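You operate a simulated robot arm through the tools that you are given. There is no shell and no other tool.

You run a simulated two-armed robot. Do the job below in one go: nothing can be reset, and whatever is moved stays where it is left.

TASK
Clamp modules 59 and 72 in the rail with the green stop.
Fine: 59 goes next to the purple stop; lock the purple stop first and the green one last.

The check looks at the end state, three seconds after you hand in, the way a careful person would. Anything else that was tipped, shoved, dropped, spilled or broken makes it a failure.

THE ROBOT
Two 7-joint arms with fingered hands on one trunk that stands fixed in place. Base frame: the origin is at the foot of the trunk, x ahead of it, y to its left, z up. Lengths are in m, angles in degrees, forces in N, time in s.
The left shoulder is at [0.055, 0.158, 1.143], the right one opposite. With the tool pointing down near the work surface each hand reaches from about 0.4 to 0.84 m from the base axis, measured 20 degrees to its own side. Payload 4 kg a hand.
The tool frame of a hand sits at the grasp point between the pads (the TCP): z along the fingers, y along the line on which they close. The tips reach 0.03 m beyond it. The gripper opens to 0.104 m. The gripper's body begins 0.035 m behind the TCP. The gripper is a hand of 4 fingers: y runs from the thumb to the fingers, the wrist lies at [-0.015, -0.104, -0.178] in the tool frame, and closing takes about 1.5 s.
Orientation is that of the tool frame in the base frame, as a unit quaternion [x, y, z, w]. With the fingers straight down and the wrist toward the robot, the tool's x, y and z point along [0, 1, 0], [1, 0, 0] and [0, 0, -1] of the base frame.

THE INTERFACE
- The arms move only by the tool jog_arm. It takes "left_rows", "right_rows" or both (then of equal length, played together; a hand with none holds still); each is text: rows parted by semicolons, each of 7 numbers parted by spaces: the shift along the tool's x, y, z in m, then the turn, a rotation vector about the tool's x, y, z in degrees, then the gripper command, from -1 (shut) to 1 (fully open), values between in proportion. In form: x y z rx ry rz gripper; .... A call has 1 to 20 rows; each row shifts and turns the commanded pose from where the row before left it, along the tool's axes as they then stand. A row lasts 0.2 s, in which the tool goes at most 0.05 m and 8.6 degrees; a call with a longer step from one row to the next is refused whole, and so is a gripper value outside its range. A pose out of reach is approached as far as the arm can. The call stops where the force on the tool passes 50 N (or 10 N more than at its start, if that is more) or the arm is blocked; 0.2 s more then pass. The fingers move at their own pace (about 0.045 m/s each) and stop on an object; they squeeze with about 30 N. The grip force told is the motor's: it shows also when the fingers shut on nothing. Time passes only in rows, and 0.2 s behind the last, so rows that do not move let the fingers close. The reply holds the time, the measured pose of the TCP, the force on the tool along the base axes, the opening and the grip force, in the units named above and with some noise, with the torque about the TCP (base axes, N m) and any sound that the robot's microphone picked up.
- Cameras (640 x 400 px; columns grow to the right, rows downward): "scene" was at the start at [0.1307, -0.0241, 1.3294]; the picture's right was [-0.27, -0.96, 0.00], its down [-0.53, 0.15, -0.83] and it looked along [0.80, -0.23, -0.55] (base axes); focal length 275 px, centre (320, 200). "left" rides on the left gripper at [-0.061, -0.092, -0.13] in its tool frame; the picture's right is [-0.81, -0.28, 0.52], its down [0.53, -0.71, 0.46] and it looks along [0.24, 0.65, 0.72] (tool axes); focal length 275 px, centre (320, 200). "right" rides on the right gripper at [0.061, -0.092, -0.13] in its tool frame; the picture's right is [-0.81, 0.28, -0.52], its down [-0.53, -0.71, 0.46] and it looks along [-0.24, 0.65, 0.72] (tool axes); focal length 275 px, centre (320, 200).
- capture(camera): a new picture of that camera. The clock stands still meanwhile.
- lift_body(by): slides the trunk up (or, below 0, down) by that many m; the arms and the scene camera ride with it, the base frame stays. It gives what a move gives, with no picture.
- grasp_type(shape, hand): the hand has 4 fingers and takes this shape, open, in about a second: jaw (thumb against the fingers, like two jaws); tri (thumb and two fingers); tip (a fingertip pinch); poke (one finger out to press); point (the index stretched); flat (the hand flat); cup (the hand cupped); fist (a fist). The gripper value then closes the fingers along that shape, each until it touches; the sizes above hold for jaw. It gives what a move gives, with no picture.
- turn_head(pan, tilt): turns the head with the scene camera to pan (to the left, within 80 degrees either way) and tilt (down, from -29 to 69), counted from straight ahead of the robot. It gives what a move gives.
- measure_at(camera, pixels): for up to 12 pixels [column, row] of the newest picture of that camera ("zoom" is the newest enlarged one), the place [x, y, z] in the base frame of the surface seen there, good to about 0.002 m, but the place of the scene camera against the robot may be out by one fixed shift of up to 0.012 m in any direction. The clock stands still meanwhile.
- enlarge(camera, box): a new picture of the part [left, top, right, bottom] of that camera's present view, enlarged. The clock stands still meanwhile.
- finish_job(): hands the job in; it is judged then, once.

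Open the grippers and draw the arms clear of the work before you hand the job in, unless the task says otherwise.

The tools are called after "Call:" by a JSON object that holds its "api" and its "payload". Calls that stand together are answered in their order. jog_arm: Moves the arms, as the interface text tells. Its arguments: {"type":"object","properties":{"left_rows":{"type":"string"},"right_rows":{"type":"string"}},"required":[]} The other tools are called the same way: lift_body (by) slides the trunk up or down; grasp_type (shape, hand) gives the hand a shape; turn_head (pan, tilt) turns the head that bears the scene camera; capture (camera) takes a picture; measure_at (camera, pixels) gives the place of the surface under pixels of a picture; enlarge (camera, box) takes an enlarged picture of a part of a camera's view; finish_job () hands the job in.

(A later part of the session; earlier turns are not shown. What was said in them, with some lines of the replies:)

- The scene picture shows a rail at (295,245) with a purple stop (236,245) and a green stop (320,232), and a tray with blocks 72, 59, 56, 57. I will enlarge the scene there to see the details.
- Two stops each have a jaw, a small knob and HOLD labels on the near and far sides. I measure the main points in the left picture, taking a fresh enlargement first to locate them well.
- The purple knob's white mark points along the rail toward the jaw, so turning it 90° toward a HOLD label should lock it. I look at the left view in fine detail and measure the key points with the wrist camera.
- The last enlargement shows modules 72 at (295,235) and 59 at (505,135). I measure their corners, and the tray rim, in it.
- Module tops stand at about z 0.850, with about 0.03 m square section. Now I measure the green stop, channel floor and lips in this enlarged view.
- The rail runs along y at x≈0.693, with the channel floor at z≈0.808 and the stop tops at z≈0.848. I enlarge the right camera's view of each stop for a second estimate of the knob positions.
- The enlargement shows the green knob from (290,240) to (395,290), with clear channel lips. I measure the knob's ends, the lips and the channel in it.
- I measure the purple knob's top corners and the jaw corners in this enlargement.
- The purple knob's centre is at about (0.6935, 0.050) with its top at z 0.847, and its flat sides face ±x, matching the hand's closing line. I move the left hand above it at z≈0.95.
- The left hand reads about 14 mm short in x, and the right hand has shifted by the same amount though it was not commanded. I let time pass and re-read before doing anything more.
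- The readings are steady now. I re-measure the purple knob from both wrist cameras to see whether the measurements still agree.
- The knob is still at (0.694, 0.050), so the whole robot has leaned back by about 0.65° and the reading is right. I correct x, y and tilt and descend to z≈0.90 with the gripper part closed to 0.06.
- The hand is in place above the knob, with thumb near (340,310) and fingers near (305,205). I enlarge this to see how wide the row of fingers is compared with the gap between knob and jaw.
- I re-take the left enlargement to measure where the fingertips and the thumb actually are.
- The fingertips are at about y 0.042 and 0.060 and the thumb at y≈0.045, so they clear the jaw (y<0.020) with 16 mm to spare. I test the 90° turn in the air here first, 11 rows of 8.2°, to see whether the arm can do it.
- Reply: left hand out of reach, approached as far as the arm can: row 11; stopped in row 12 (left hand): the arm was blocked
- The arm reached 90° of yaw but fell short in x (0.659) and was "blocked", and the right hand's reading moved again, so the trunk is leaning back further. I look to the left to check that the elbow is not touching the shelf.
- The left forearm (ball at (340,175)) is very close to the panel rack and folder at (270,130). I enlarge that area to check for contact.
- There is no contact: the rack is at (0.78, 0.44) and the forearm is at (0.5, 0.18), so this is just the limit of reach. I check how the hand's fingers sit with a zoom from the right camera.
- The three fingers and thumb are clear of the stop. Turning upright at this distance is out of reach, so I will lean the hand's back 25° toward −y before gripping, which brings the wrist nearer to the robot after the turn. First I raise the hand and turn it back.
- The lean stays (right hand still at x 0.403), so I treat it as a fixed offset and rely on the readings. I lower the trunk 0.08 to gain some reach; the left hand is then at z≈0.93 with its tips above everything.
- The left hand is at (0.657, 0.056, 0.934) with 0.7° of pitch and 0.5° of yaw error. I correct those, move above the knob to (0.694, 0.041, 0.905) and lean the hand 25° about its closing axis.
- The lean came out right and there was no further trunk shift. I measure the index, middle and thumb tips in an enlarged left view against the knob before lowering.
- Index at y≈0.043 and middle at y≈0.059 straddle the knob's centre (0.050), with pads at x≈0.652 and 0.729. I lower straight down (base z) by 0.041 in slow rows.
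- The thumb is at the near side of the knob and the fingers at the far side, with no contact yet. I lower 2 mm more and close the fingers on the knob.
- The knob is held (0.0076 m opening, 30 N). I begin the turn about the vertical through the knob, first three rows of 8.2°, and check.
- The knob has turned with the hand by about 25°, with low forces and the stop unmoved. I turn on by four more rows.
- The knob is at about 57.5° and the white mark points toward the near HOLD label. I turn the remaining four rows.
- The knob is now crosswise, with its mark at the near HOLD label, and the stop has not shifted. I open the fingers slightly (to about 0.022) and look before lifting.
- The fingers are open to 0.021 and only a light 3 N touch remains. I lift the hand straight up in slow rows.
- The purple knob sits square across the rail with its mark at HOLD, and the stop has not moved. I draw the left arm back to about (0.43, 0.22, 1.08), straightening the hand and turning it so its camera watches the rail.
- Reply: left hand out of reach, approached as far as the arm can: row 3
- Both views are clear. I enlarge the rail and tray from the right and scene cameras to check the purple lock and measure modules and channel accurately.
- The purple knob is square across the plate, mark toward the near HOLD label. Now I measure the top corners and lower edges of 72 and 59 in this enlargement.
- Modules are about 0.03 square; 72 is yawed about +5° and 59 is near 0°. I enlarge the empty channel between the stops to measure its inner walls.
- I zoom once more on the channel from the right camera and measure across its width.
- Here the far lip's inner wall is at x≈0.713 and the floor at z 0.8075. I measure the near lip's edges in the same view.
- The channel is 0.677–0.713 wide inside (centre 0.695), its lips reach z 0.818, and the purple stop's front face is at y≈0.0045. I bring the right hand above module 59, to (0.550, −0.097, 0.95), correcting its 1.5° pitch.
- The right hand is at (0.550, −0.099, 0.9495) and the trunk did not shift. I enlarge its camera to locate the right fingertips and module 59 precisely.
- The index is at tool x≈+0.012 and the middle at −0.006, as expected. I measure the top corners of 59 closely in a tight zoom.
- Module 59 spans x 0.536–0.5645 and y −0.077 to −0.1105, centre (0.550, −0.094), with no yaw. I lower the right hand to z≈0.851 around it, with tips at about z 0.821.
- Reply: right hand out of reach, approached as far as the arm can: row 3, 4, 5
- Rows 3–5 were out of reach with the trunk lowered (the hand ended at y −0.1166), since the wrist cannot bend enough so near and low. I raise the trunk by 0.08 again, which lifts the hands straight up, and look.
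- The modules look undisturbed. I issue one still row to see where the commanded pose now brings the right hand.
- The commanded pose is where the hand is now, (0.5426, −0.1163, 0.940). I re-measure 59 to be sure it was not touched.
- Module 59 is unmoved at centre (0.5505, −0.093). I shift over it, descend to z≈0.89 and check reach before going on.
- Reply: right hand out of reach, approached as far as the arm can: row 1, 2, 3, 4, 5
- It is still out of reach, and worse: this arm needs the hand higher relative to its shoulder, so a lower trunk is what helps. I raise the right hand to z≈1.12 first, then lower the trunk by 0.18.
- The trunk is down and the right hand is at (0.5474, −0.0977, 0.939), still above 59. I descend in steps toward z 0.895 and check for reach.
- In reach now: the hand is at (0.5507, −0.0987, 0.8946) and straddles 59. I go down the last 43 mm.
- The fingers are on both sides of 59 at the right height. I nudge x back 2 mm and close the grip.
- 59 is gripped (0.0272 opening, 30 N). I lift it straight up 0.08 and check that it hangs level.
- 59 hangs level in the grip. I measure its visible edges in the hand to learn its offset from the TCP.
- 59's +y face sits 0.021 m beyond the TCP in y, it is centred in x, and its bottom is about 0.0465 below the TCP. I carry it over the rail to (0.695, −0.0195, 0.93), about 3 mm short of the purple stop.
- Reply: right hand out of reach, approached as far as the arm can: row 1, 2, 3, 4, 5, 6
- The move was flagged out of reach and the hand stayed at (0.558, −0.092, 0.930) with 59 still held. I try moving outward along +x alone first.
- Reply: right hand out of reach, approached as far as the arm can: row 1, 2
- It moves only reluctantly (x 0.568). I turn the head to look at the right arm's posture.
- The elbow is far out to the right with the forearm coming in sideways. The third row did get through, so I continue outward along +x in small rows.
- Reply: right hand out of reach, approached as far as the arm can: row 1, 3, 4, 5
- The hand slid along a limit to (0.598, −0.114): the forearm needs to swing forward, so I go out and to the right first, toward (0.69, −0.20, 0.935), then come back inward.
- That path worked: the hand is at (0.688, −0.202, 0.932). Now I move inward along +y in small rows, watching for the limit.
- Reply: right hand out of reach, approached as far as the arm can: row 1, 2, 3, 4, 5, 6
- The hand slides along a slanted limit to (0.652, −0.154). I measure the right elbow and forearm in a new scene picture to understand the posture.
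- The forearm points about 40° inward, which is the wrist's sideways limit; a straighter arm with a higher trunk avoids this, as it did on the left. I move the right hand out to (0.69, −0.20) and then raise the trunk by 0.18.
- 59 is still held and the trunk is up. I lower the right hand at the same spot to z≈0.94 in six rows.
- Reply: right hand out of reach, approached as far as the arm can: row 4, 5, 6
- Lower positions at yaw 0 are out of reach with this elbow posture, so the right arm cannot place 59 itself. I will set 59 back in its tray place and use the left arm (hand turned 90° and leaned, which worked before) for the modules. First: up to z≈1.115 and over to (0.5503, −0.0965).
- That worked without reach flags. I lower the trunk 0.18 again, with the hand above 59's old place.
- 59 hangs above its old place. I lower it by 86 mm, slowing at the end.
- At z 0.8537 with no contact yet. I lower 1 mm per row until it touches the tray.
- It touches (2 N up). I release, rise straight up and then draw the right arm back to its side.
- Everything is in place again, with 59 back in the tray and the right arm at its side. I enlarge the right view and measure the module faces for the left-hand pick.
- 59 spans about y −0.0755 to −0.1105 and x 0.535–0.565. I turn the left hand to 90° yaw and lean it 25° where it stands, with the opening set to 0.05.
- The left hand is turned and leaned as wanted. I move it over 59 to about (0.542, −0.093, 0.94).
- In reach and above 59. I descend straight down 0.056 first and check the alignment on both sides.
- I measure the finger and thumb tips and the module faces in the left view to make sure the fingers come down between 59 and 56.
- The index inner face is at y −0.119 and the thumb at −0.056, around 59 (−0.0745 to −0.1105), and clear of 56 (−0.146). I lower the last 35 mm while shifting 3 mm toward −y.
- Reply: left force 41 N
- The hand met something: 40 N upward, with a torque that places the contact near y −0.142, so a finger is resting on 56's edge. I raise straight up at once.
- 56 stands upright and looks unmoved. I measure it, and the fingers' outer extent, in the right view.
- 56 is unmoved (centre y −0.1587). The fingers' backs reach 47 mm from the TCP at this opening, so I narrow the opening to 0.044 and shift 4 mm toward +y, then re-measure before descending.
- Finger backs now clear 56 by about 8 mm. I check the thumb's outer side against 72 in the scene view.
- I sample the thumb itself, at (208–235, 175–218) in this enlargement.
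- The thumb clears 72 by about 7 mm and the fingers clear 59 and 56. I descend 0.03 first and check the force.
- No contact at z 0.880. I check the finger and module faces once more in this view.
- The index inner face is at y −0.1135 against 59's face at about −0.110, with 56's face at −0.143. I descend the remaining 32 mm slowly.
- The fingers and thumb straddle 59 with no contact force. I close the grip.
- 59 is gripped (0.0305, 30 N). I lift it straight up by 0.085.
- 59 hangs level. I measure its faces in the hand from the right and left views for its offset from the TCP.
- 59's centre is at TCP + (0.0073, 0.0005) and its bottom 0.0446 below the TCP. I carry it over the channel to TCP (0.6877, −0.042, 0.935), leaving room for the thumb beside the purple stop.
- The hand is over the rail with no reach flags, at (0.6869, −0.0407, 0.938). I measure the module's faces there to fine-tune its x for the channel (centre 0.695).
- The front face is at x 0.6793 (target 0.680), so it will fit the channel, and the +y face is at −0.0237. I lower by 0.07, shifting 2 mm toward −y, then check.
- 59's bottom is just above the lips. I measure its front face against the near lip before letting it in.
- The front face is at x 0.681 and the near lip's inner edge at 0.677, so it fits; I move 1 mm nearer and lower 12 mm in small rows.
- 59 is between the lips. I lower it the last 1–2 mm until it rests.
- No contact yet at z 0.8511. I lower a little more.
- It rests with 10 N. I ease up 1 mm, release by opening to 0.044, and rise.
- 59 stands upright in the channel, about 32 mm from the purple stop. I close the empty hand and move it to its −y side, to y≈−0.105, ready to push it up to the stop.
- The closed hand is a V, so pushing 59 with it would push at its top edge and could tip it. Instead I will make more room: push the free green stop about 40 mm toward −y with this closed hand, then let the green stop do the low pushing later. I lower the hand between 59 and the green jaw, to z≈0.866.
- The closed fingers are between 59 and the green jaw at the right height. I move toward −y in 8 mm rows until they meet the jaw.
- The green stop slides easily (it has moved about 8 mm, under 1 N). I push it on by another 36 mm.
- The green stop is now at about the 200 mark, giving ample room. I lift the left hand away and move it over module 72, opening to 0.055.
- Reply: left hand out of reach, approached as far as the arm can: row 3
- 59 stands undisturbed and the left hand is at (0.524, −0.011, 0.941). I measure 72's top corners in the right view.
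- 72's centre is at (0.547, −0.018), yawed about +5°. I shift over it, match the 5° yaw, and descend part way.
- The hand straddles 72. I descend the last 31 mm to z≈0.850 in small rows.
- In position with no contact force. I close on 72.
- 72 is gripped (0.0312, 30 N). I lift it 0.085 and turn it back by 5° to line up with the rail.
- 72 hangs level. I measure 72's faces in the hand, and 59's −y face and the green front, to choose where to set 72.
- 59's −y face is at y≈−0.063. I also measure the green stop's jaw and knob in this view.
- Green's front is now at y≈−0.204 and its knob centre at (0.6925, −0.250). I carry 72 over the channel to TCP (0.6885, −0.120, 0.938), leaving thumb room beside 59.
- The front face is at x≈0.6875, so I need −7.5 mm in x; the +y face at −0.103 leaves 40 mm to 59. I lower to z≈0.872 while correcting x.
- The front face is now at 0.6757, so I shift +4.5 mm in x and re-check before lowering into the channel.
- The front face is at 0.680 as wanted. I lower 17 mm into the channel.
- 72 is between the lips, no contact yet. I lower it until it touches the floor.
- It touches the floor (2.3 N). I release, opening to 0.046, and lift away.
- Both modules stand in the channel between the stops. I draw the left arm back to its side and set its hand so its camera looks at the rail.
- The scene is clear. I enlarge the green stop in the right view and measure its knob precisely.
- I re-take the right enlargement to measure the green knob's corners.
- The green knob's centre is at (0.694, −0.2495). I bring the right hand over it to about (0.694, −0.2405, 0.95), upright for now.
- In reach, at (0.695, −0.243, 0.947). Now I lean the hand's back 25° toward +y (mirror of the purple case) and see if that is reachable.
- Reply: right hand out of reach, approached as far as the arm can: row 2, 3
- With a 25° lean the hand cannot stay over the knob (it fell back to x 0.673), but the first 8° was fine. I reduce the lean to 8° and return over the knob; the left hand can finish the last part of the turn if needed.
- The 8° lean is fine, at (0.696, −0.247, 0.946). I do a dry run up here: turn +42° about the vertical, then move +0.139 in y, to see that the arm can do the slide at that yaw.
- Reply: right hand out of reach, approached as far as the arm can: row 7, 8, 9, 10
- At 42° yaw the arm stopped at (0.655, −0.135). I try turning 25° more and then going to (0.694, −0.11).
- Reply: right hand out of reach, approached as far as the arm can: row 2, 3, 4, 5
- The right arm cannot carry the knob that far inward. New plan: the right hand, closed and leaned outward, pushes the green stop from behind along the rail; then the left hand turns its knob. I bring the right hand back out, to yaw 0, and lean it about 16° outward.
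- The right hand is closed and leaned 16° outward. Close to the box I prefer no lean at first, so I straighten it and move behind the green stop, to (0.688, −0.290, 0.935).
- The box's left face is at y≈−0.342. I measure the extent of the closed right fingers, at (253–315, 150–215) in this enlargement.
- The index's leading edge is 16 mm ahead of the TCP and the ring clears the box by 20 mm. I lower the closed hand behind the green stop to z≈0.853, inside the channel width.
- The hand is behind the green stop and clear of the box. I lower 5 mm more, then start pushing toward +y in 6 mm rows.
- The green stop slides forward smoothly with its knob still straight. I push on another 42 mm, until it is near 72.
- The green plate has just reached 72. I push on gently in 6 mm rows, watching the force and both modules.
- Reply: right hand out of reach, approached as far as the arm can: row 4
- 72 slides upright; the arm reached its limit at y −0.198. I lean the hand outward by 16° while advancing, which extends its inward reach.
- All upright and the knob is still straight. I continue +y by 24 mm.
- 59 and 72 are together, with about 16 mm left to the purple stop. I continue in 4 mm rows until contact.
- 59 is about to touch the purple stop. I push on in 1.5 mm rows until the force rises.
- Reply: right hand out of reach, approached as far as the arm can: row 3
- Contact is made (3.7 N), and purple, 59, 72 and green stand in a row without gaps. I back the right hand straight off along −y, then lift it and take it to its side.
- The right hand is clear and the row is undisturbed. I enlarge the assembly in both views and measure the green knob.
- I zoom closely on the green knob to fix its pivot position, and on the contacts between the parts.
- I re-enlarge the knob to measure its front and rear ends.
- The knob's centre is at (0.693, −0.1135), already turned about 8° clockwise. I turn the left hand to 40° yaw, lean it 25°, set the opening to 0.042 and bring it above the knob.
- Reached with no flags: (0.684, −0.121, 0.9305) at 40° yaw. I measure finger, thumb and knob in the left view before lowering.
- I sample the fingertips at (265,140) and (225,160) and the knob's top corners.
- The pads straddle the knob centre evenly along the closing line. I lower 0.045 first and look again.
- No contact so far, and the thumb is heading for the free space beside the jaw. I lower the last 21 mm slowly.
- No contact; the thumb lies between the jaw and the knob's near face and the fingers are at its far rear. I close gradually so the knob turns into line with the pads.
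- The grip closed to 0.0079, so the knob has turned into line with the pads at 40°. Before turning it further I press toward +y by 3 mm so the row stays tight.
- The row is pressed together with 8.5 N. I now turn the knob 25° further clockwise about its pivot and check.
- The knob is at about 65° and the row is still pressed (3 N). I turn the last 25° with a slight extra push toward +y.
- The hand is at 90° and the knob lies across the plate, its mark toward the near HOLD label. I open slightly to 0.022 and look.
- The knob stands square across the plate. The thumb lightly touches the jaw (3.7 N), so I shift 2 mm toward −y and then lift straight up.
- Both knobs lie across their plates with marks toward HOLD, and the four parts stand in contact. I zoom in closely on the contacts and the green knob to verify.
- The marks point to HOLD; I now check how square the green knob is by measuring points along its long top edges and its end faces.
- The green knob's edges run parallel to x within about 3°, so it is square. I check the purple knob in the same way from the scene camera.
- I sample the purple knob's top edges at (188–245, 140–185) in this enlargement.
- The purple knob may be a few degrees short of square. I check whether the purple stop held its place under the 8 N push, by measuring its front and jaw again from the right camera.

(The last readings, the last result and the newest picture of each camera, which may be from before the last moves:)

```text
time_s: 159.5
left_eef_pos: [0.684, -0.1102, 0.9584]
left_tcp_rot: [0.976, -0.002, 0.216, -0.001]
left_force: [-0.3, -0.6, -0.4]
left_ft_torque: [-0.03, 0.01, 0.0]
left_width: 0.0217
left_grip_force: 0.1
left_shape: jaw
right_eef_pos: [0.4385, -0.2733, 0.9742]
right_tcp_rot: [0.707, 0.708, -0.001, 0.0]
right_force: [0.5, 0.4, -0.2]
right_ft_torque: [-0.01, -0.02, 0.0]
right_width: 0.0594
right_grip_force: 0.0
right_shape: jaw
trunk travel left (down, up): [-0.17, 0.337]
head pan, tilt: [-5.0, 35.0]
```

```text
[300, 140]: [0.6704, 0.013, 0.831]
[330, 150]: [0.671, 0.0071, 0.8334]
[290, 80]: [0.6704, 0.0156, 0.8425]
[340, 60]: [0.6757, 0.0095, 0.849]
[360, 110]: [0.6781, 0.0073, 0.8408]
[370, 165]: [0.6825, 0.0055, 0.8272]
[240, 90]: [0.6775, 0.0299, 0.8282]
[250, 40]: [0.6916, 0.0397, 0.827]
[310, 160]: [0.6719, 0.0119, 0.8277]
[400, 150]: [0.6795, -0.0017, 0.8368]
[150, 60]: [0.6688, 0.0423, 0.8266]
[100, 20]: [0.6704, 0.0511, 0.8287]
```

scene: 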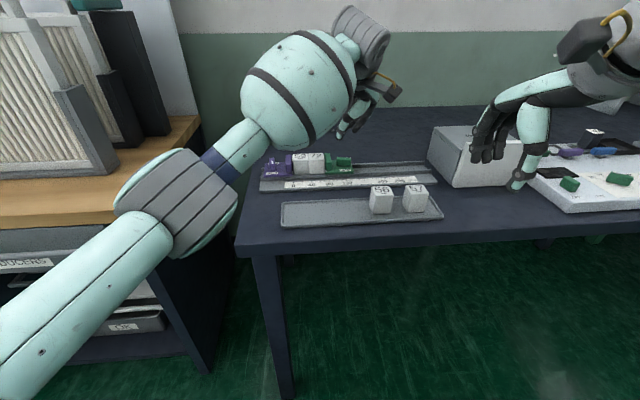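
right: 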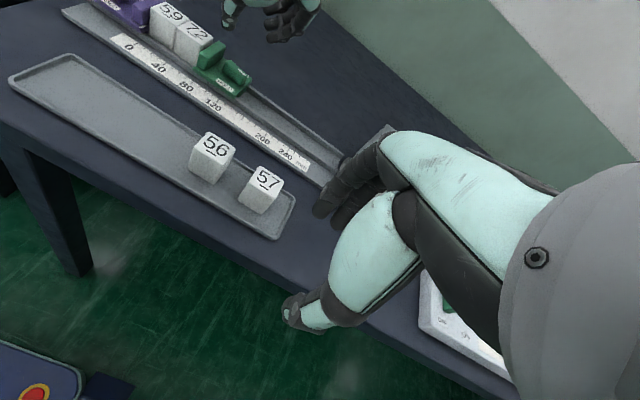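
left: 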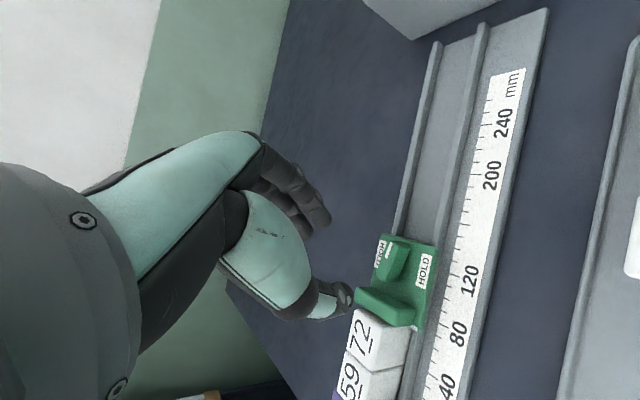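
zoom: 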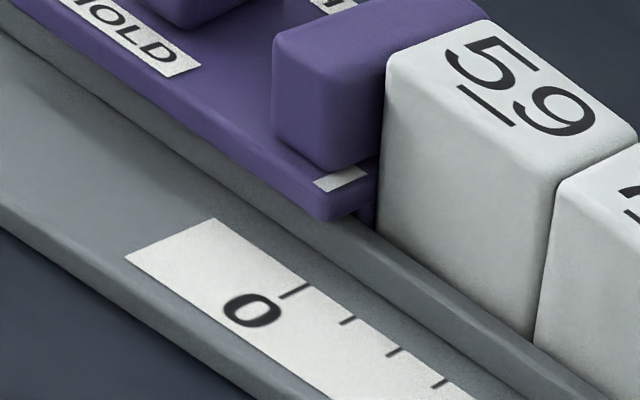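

The purple stop has not moved (front still at y≈0.005), so it holds. I now draw the left arm back to its side, and raise the right hand a little to get a better view of the purple knob.

Call:
{"api": "jog_arm", "payload": {"left_rows": "0.0085 0 -0.0181 0 0 0 -0.58; -0.01785 -0.03 -0.01334 0 0 0 -0.3; -0.01785 -0.03 -0.01334 0 0 0 0; -0.01785 -0.03 -0.01334 0 0 0 0.15; -0.01785 -0.03 -0.01334 0 0 0 0.15; -0.01785 -0.03 -0.01334 0 0 0 0.15; -0.01785 -0.03 -0.01334 0 0 0 0.15; -0.01785 -0.03 -0.01334 0 0 0 0.15; -0.01785 -0.03 -0.01334 0 0 0 0.15; -0.01785 -0.03 -0.01334 0 0 0 0.15; -0.01785 -0.03 -0.01334 0 0 0 0.15; -0.01785 -0.03 -0.01334 0 0 0 0.15; 0 0 0 0 -8.3 0 0.15; 0 0 0 0 -8.3 0 0.15; 0 0 0 0 -8.4 0 0.15; 0 0 0 0 0 -8.2 0.15; 0 0 0 0 0 -8.2 0.15; 0 0 0 0 0 0 0.15", "right_rows": "0 0 -0.02 0 0 0 0.15; 0 0 -0.02 0 0 0 0.15; 0 0 -0.02 0 0 0 0.15; 0 0 -0.02 0 0 0 0.15; 0 0 -0.02 0 0 0 0.15; 0 0 0 0 0 0 0.15; 0 0 0 0 0 0 0.15; 0 0 0 0 0 0 0.15; 0 0 0 0 0 0 0.15; 0 0 0 0 0 0 0.15; 0 0 0 0 0 0 0.15; 0 0 0 0 0 0 0.15; 0 0 0 0 0 0 0.15; 0 0 0 0 0 0 0.15; 0 0 0 0 0 0 0.15; 0 0 0 0 0 0 0.15; 0 0 0 0 0 0 0.15; 0 0 0 0 0 0 0.15"}}

Call:
{"api": "capture", "payload": {"camera": "right"}}

Call:
{"api": "capture", "payload": {"camera": "scene"}}

```text
time_s: 163.3
left_eef_pos: [0.4433, 0.2193, 1.0262]
left_tcp_rot: [0.99, 0.141, 0.0, -0.001]
left_force: [0.8, -0.4, -0.3]
left_ft_torque: [0.01, -0.01, 0.03]
left_width: 0.0595
left_grip_force: 0.0
left_shape: jaw
right_eef_pos: [0.4378, -0.2753, 1.0712]
right_tcp_rot: [0.706, 0.708, -0.002, 0.0]
right_force: [0.4, -0.2, -0.2]
right_ft_torque: [0.03, 0.02, -0.01]
right_width: 0.0593
right_grip_force: 0.1
right_shape: jaw
trunk travel left (down, up): [-0.17, 0.337]
head pan, tilt: [-5.0, 35.0]
```

```text
taken
```

right: 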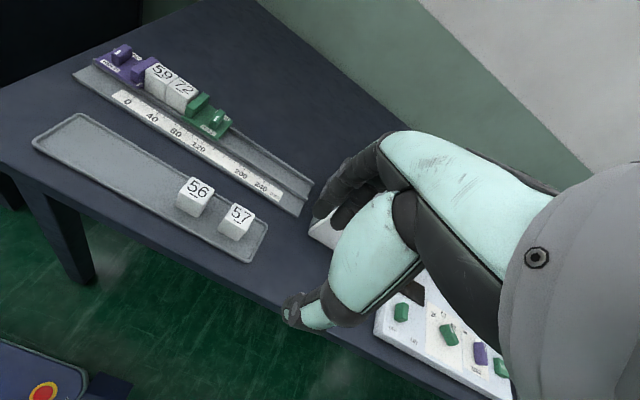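

```text
taken
```

scene: 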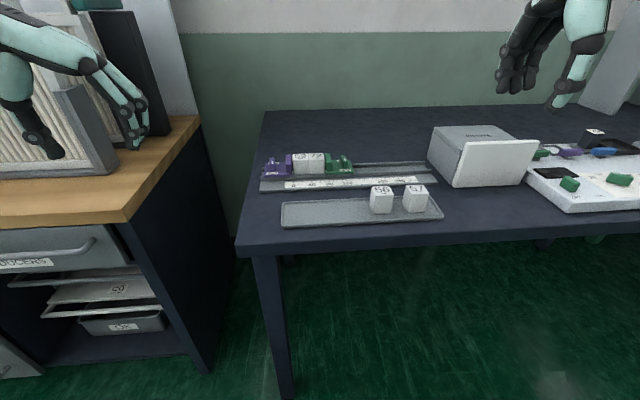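

Both arms are clear and the row is intact. I zoom in on the purple knob and the green knob from the right camera to compare their angles.

Call:
{"api": "enlarge", "payload": {"camera": "right", "box": [90, 35, 160, 90]}}

Call:
{"api": "measure_at", "payload": {"camera": "zoom", "pixels": [[200, 100], [225, 80], [250, 65], [275, 50], [235, 125], [260, 105], [285, 90], [310, 75], [360, 160], [400, 130], [440, 105], [480, 85]]}}

Call:
{"api": "enlarge", "payload": {"camera": "right", "box": [180, 85, 250, 145]}}

```text
7.27 times, centred on (125, 62) of right
```

zoom: 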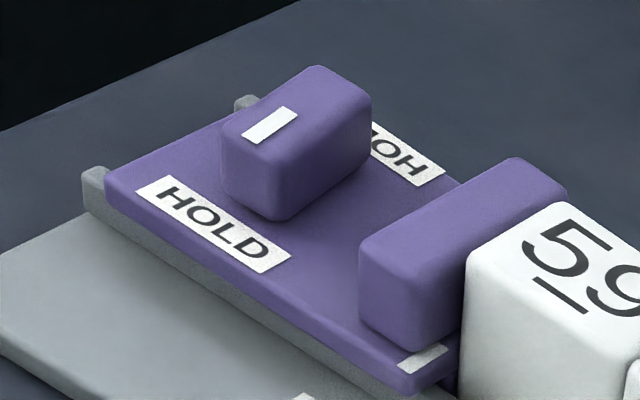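

```text
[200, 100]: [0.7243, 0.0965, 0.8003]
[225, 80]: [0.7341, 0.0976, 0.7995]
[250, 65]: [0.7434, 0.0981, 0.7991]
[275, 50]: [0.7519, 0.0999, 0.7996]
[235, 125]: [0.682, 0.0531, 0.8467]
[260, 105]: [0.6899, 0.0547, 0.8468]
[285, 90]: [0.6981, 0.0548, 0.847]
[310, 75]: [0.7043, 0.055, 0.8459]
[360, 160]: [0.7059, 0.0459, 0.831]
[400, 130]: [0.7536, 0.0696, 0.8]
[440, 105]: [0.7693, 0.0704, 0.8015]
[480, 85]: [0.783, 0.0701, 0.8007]
```

```text
6.67 times, centred on (215, 115) of right
```

zoom: 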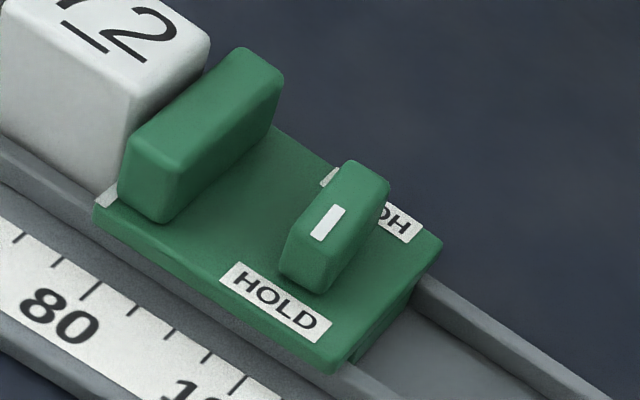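

Green is square; purple is about 5° short of square but clearly at HOLD and it held against 8 N. I look closely at the three contacts for any gap.

Call:
{"api": "enlarge", "payload": {"camera": "right", "box": [135, 60, 175, 95]}}

Call:
{"api": "enlarge", "payload": {"camera": "right", "box": [165, 80, 215, 125]}}

Call:
{"api": "enlarge", "payload": {"camera": "scene", "box": [285, 145, 340, 185]}}

```text
11.43 times, centred on (155, 78) of right
```

zoom: 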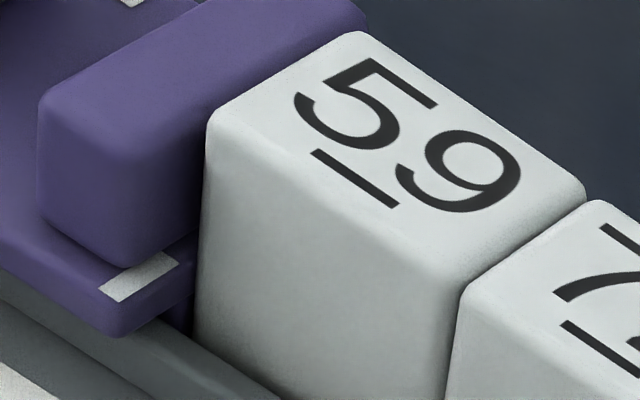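

```text
8.89 times, centred on (190, 102) of right
```

zoom: 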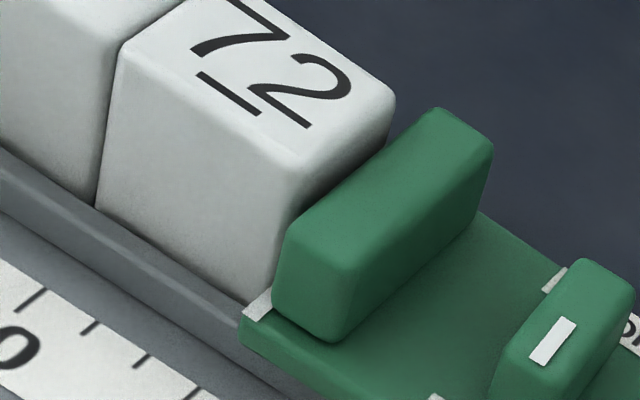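

```text
10.00 times, centred on (312, 165) of scene
```

zoom: 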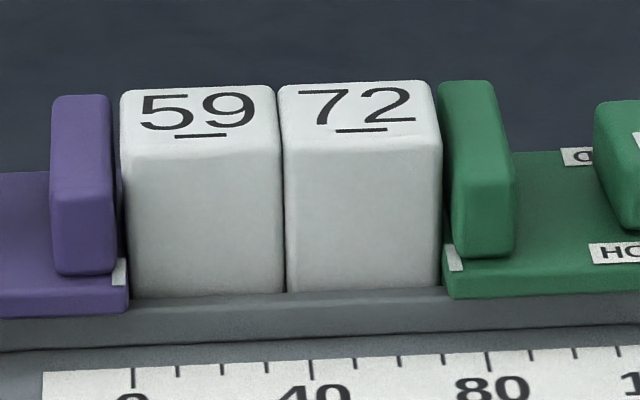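

All three contacts are flush with no visible gap. I open both grippers fully and raise the hands a little further clear.

Call:
{"api": "jog_arm", "payload": {"left_rows": "0 0 -0.02 0 0 0 1; 0 0 -0.02 0 0 0 1; 0 0 -0.02 0 0 0 1; 0 0 0 0 0 0 1; 0 0 0 0 0 0 1; 0 0 0 0 0 0 1", "right_rows": "0 0 -0.02 0 0 0 1; 0 0 -0.02 0 0 0 1; 0 0 -0.01 0 0 0 1; 0 0 0 0 0 0 1; 0 0 0 0 0 0 1; 0 0 0 0 0 0 1"}}

Call:
{"api": "turn_head", "payload": {"pan": -10, "tilt": 32}}

Call:
{"api": "capture", "payload": {"camera": "scene"}}

Call:
{"api": "enlarge", "payload": {"camera": "scene", "box": [200, 120, 420, 250]}}

```text
time_s: 164.7
left_eef_pos: [0.4426, 0.2198, 1.0848]
left_tcp_rot: [0.99, 0.141, 0.0, 0.0]
left_force: [0.5, 0.2, -0.2]
left_ft_torque: [0.01, 0.0, -0.03]
left_width: 0.1037
left_grip_force: 0.1
left_shape: jaw
right_eef_pos: [0.4389, -0.2742, 1.1243]
right_tcp_rot: [0.706, 0.708, -0.001, 0.001]
right_force: [-0.4, 0.4, -0.5]
right_ft_torque: [0.0, -0.02, 0.0]
right_width: 0.1037
right_grip_force: 0.0
right_shape: jaw
trunk travel left (down, up): [-0.17, 0.337]
head pan, tilt: [-5.0, 35.0]
```

```text
time_s: 165.4
left_eef_pos: [0.4419, 0.2203, 1.0852]
left_tcp_rot: [0.99, 0.141, 0.0, -0.001]
left_force: [0.1, 0.5, 0.3]
left_ft_torque: [0.01, -0.01, 0.01]
left_width: 0.1033
left_grip_force: 0.2
left_shape: jaw
right_eef_pos: [0.4379, -0.2753, 1.1245]
right_tcp_rot: [0.707, 0.707, -0.001, 0.001]
right_force: [0.3, 0.2, -0.9]
right_ft_torque: [-0.01, 0.03, 0.03]
right_width: 0.1036
right_grip_force: 0.0
right_shape: jaw
trunk travel left (down, up): [-0.17, 0.337]
head pan, tilt: [-10.0, 32.0]
```

```text
taken
```

scene: 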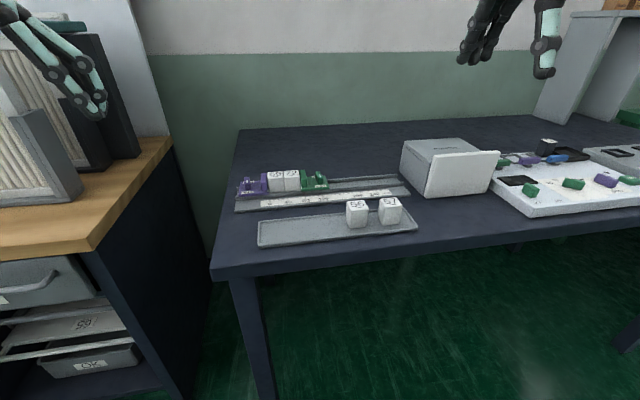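

```text
2.91 times, centred on (310, 185) of scene
```

zoom: 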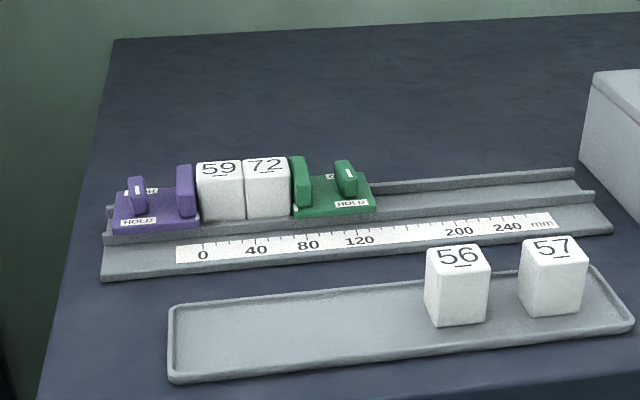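

Purple stop, 59, 72 and green stop stand tight together on the rail with both knobs at HOLD. 56 and 57 are untouched in the tray, and both hands are open and clear, so I hand the job in.

Call:
{"api": "finish_job", "payload": {}}

```text
The job is handed in.
```

Modules 59 and 72 are in the rail, with 59 against the purple stop and 72 against the green stop. I handed the job in; the check result has not come back.

- **Order:** I turned the purple knob to HOLD first, placed both modules, and turned the green knob to HOLD last.
- **Purple stop:** Its knob sits about 5° short of square. It is pointing at HOLD, and the stop did not move when I pressed the row together with about 8 N.
- **Green stop:** Its knob is square to within about 3°. I did not test this stop against a pull, because that could have turned the knob back.
- **Contacts:** Close-up pictures show no gaps between the purple stop, 59, 72 and the green stop.
- **Contact with module 56:** On one descent, a finger pressed on 56's top edge with about 40 N before I lifted off. Measurements afterwards showed it had not moved. 56 and 57 are still upright in the tray.

Both hands are open and clear of the work. The trunk is 0.18 m lower than at the start.
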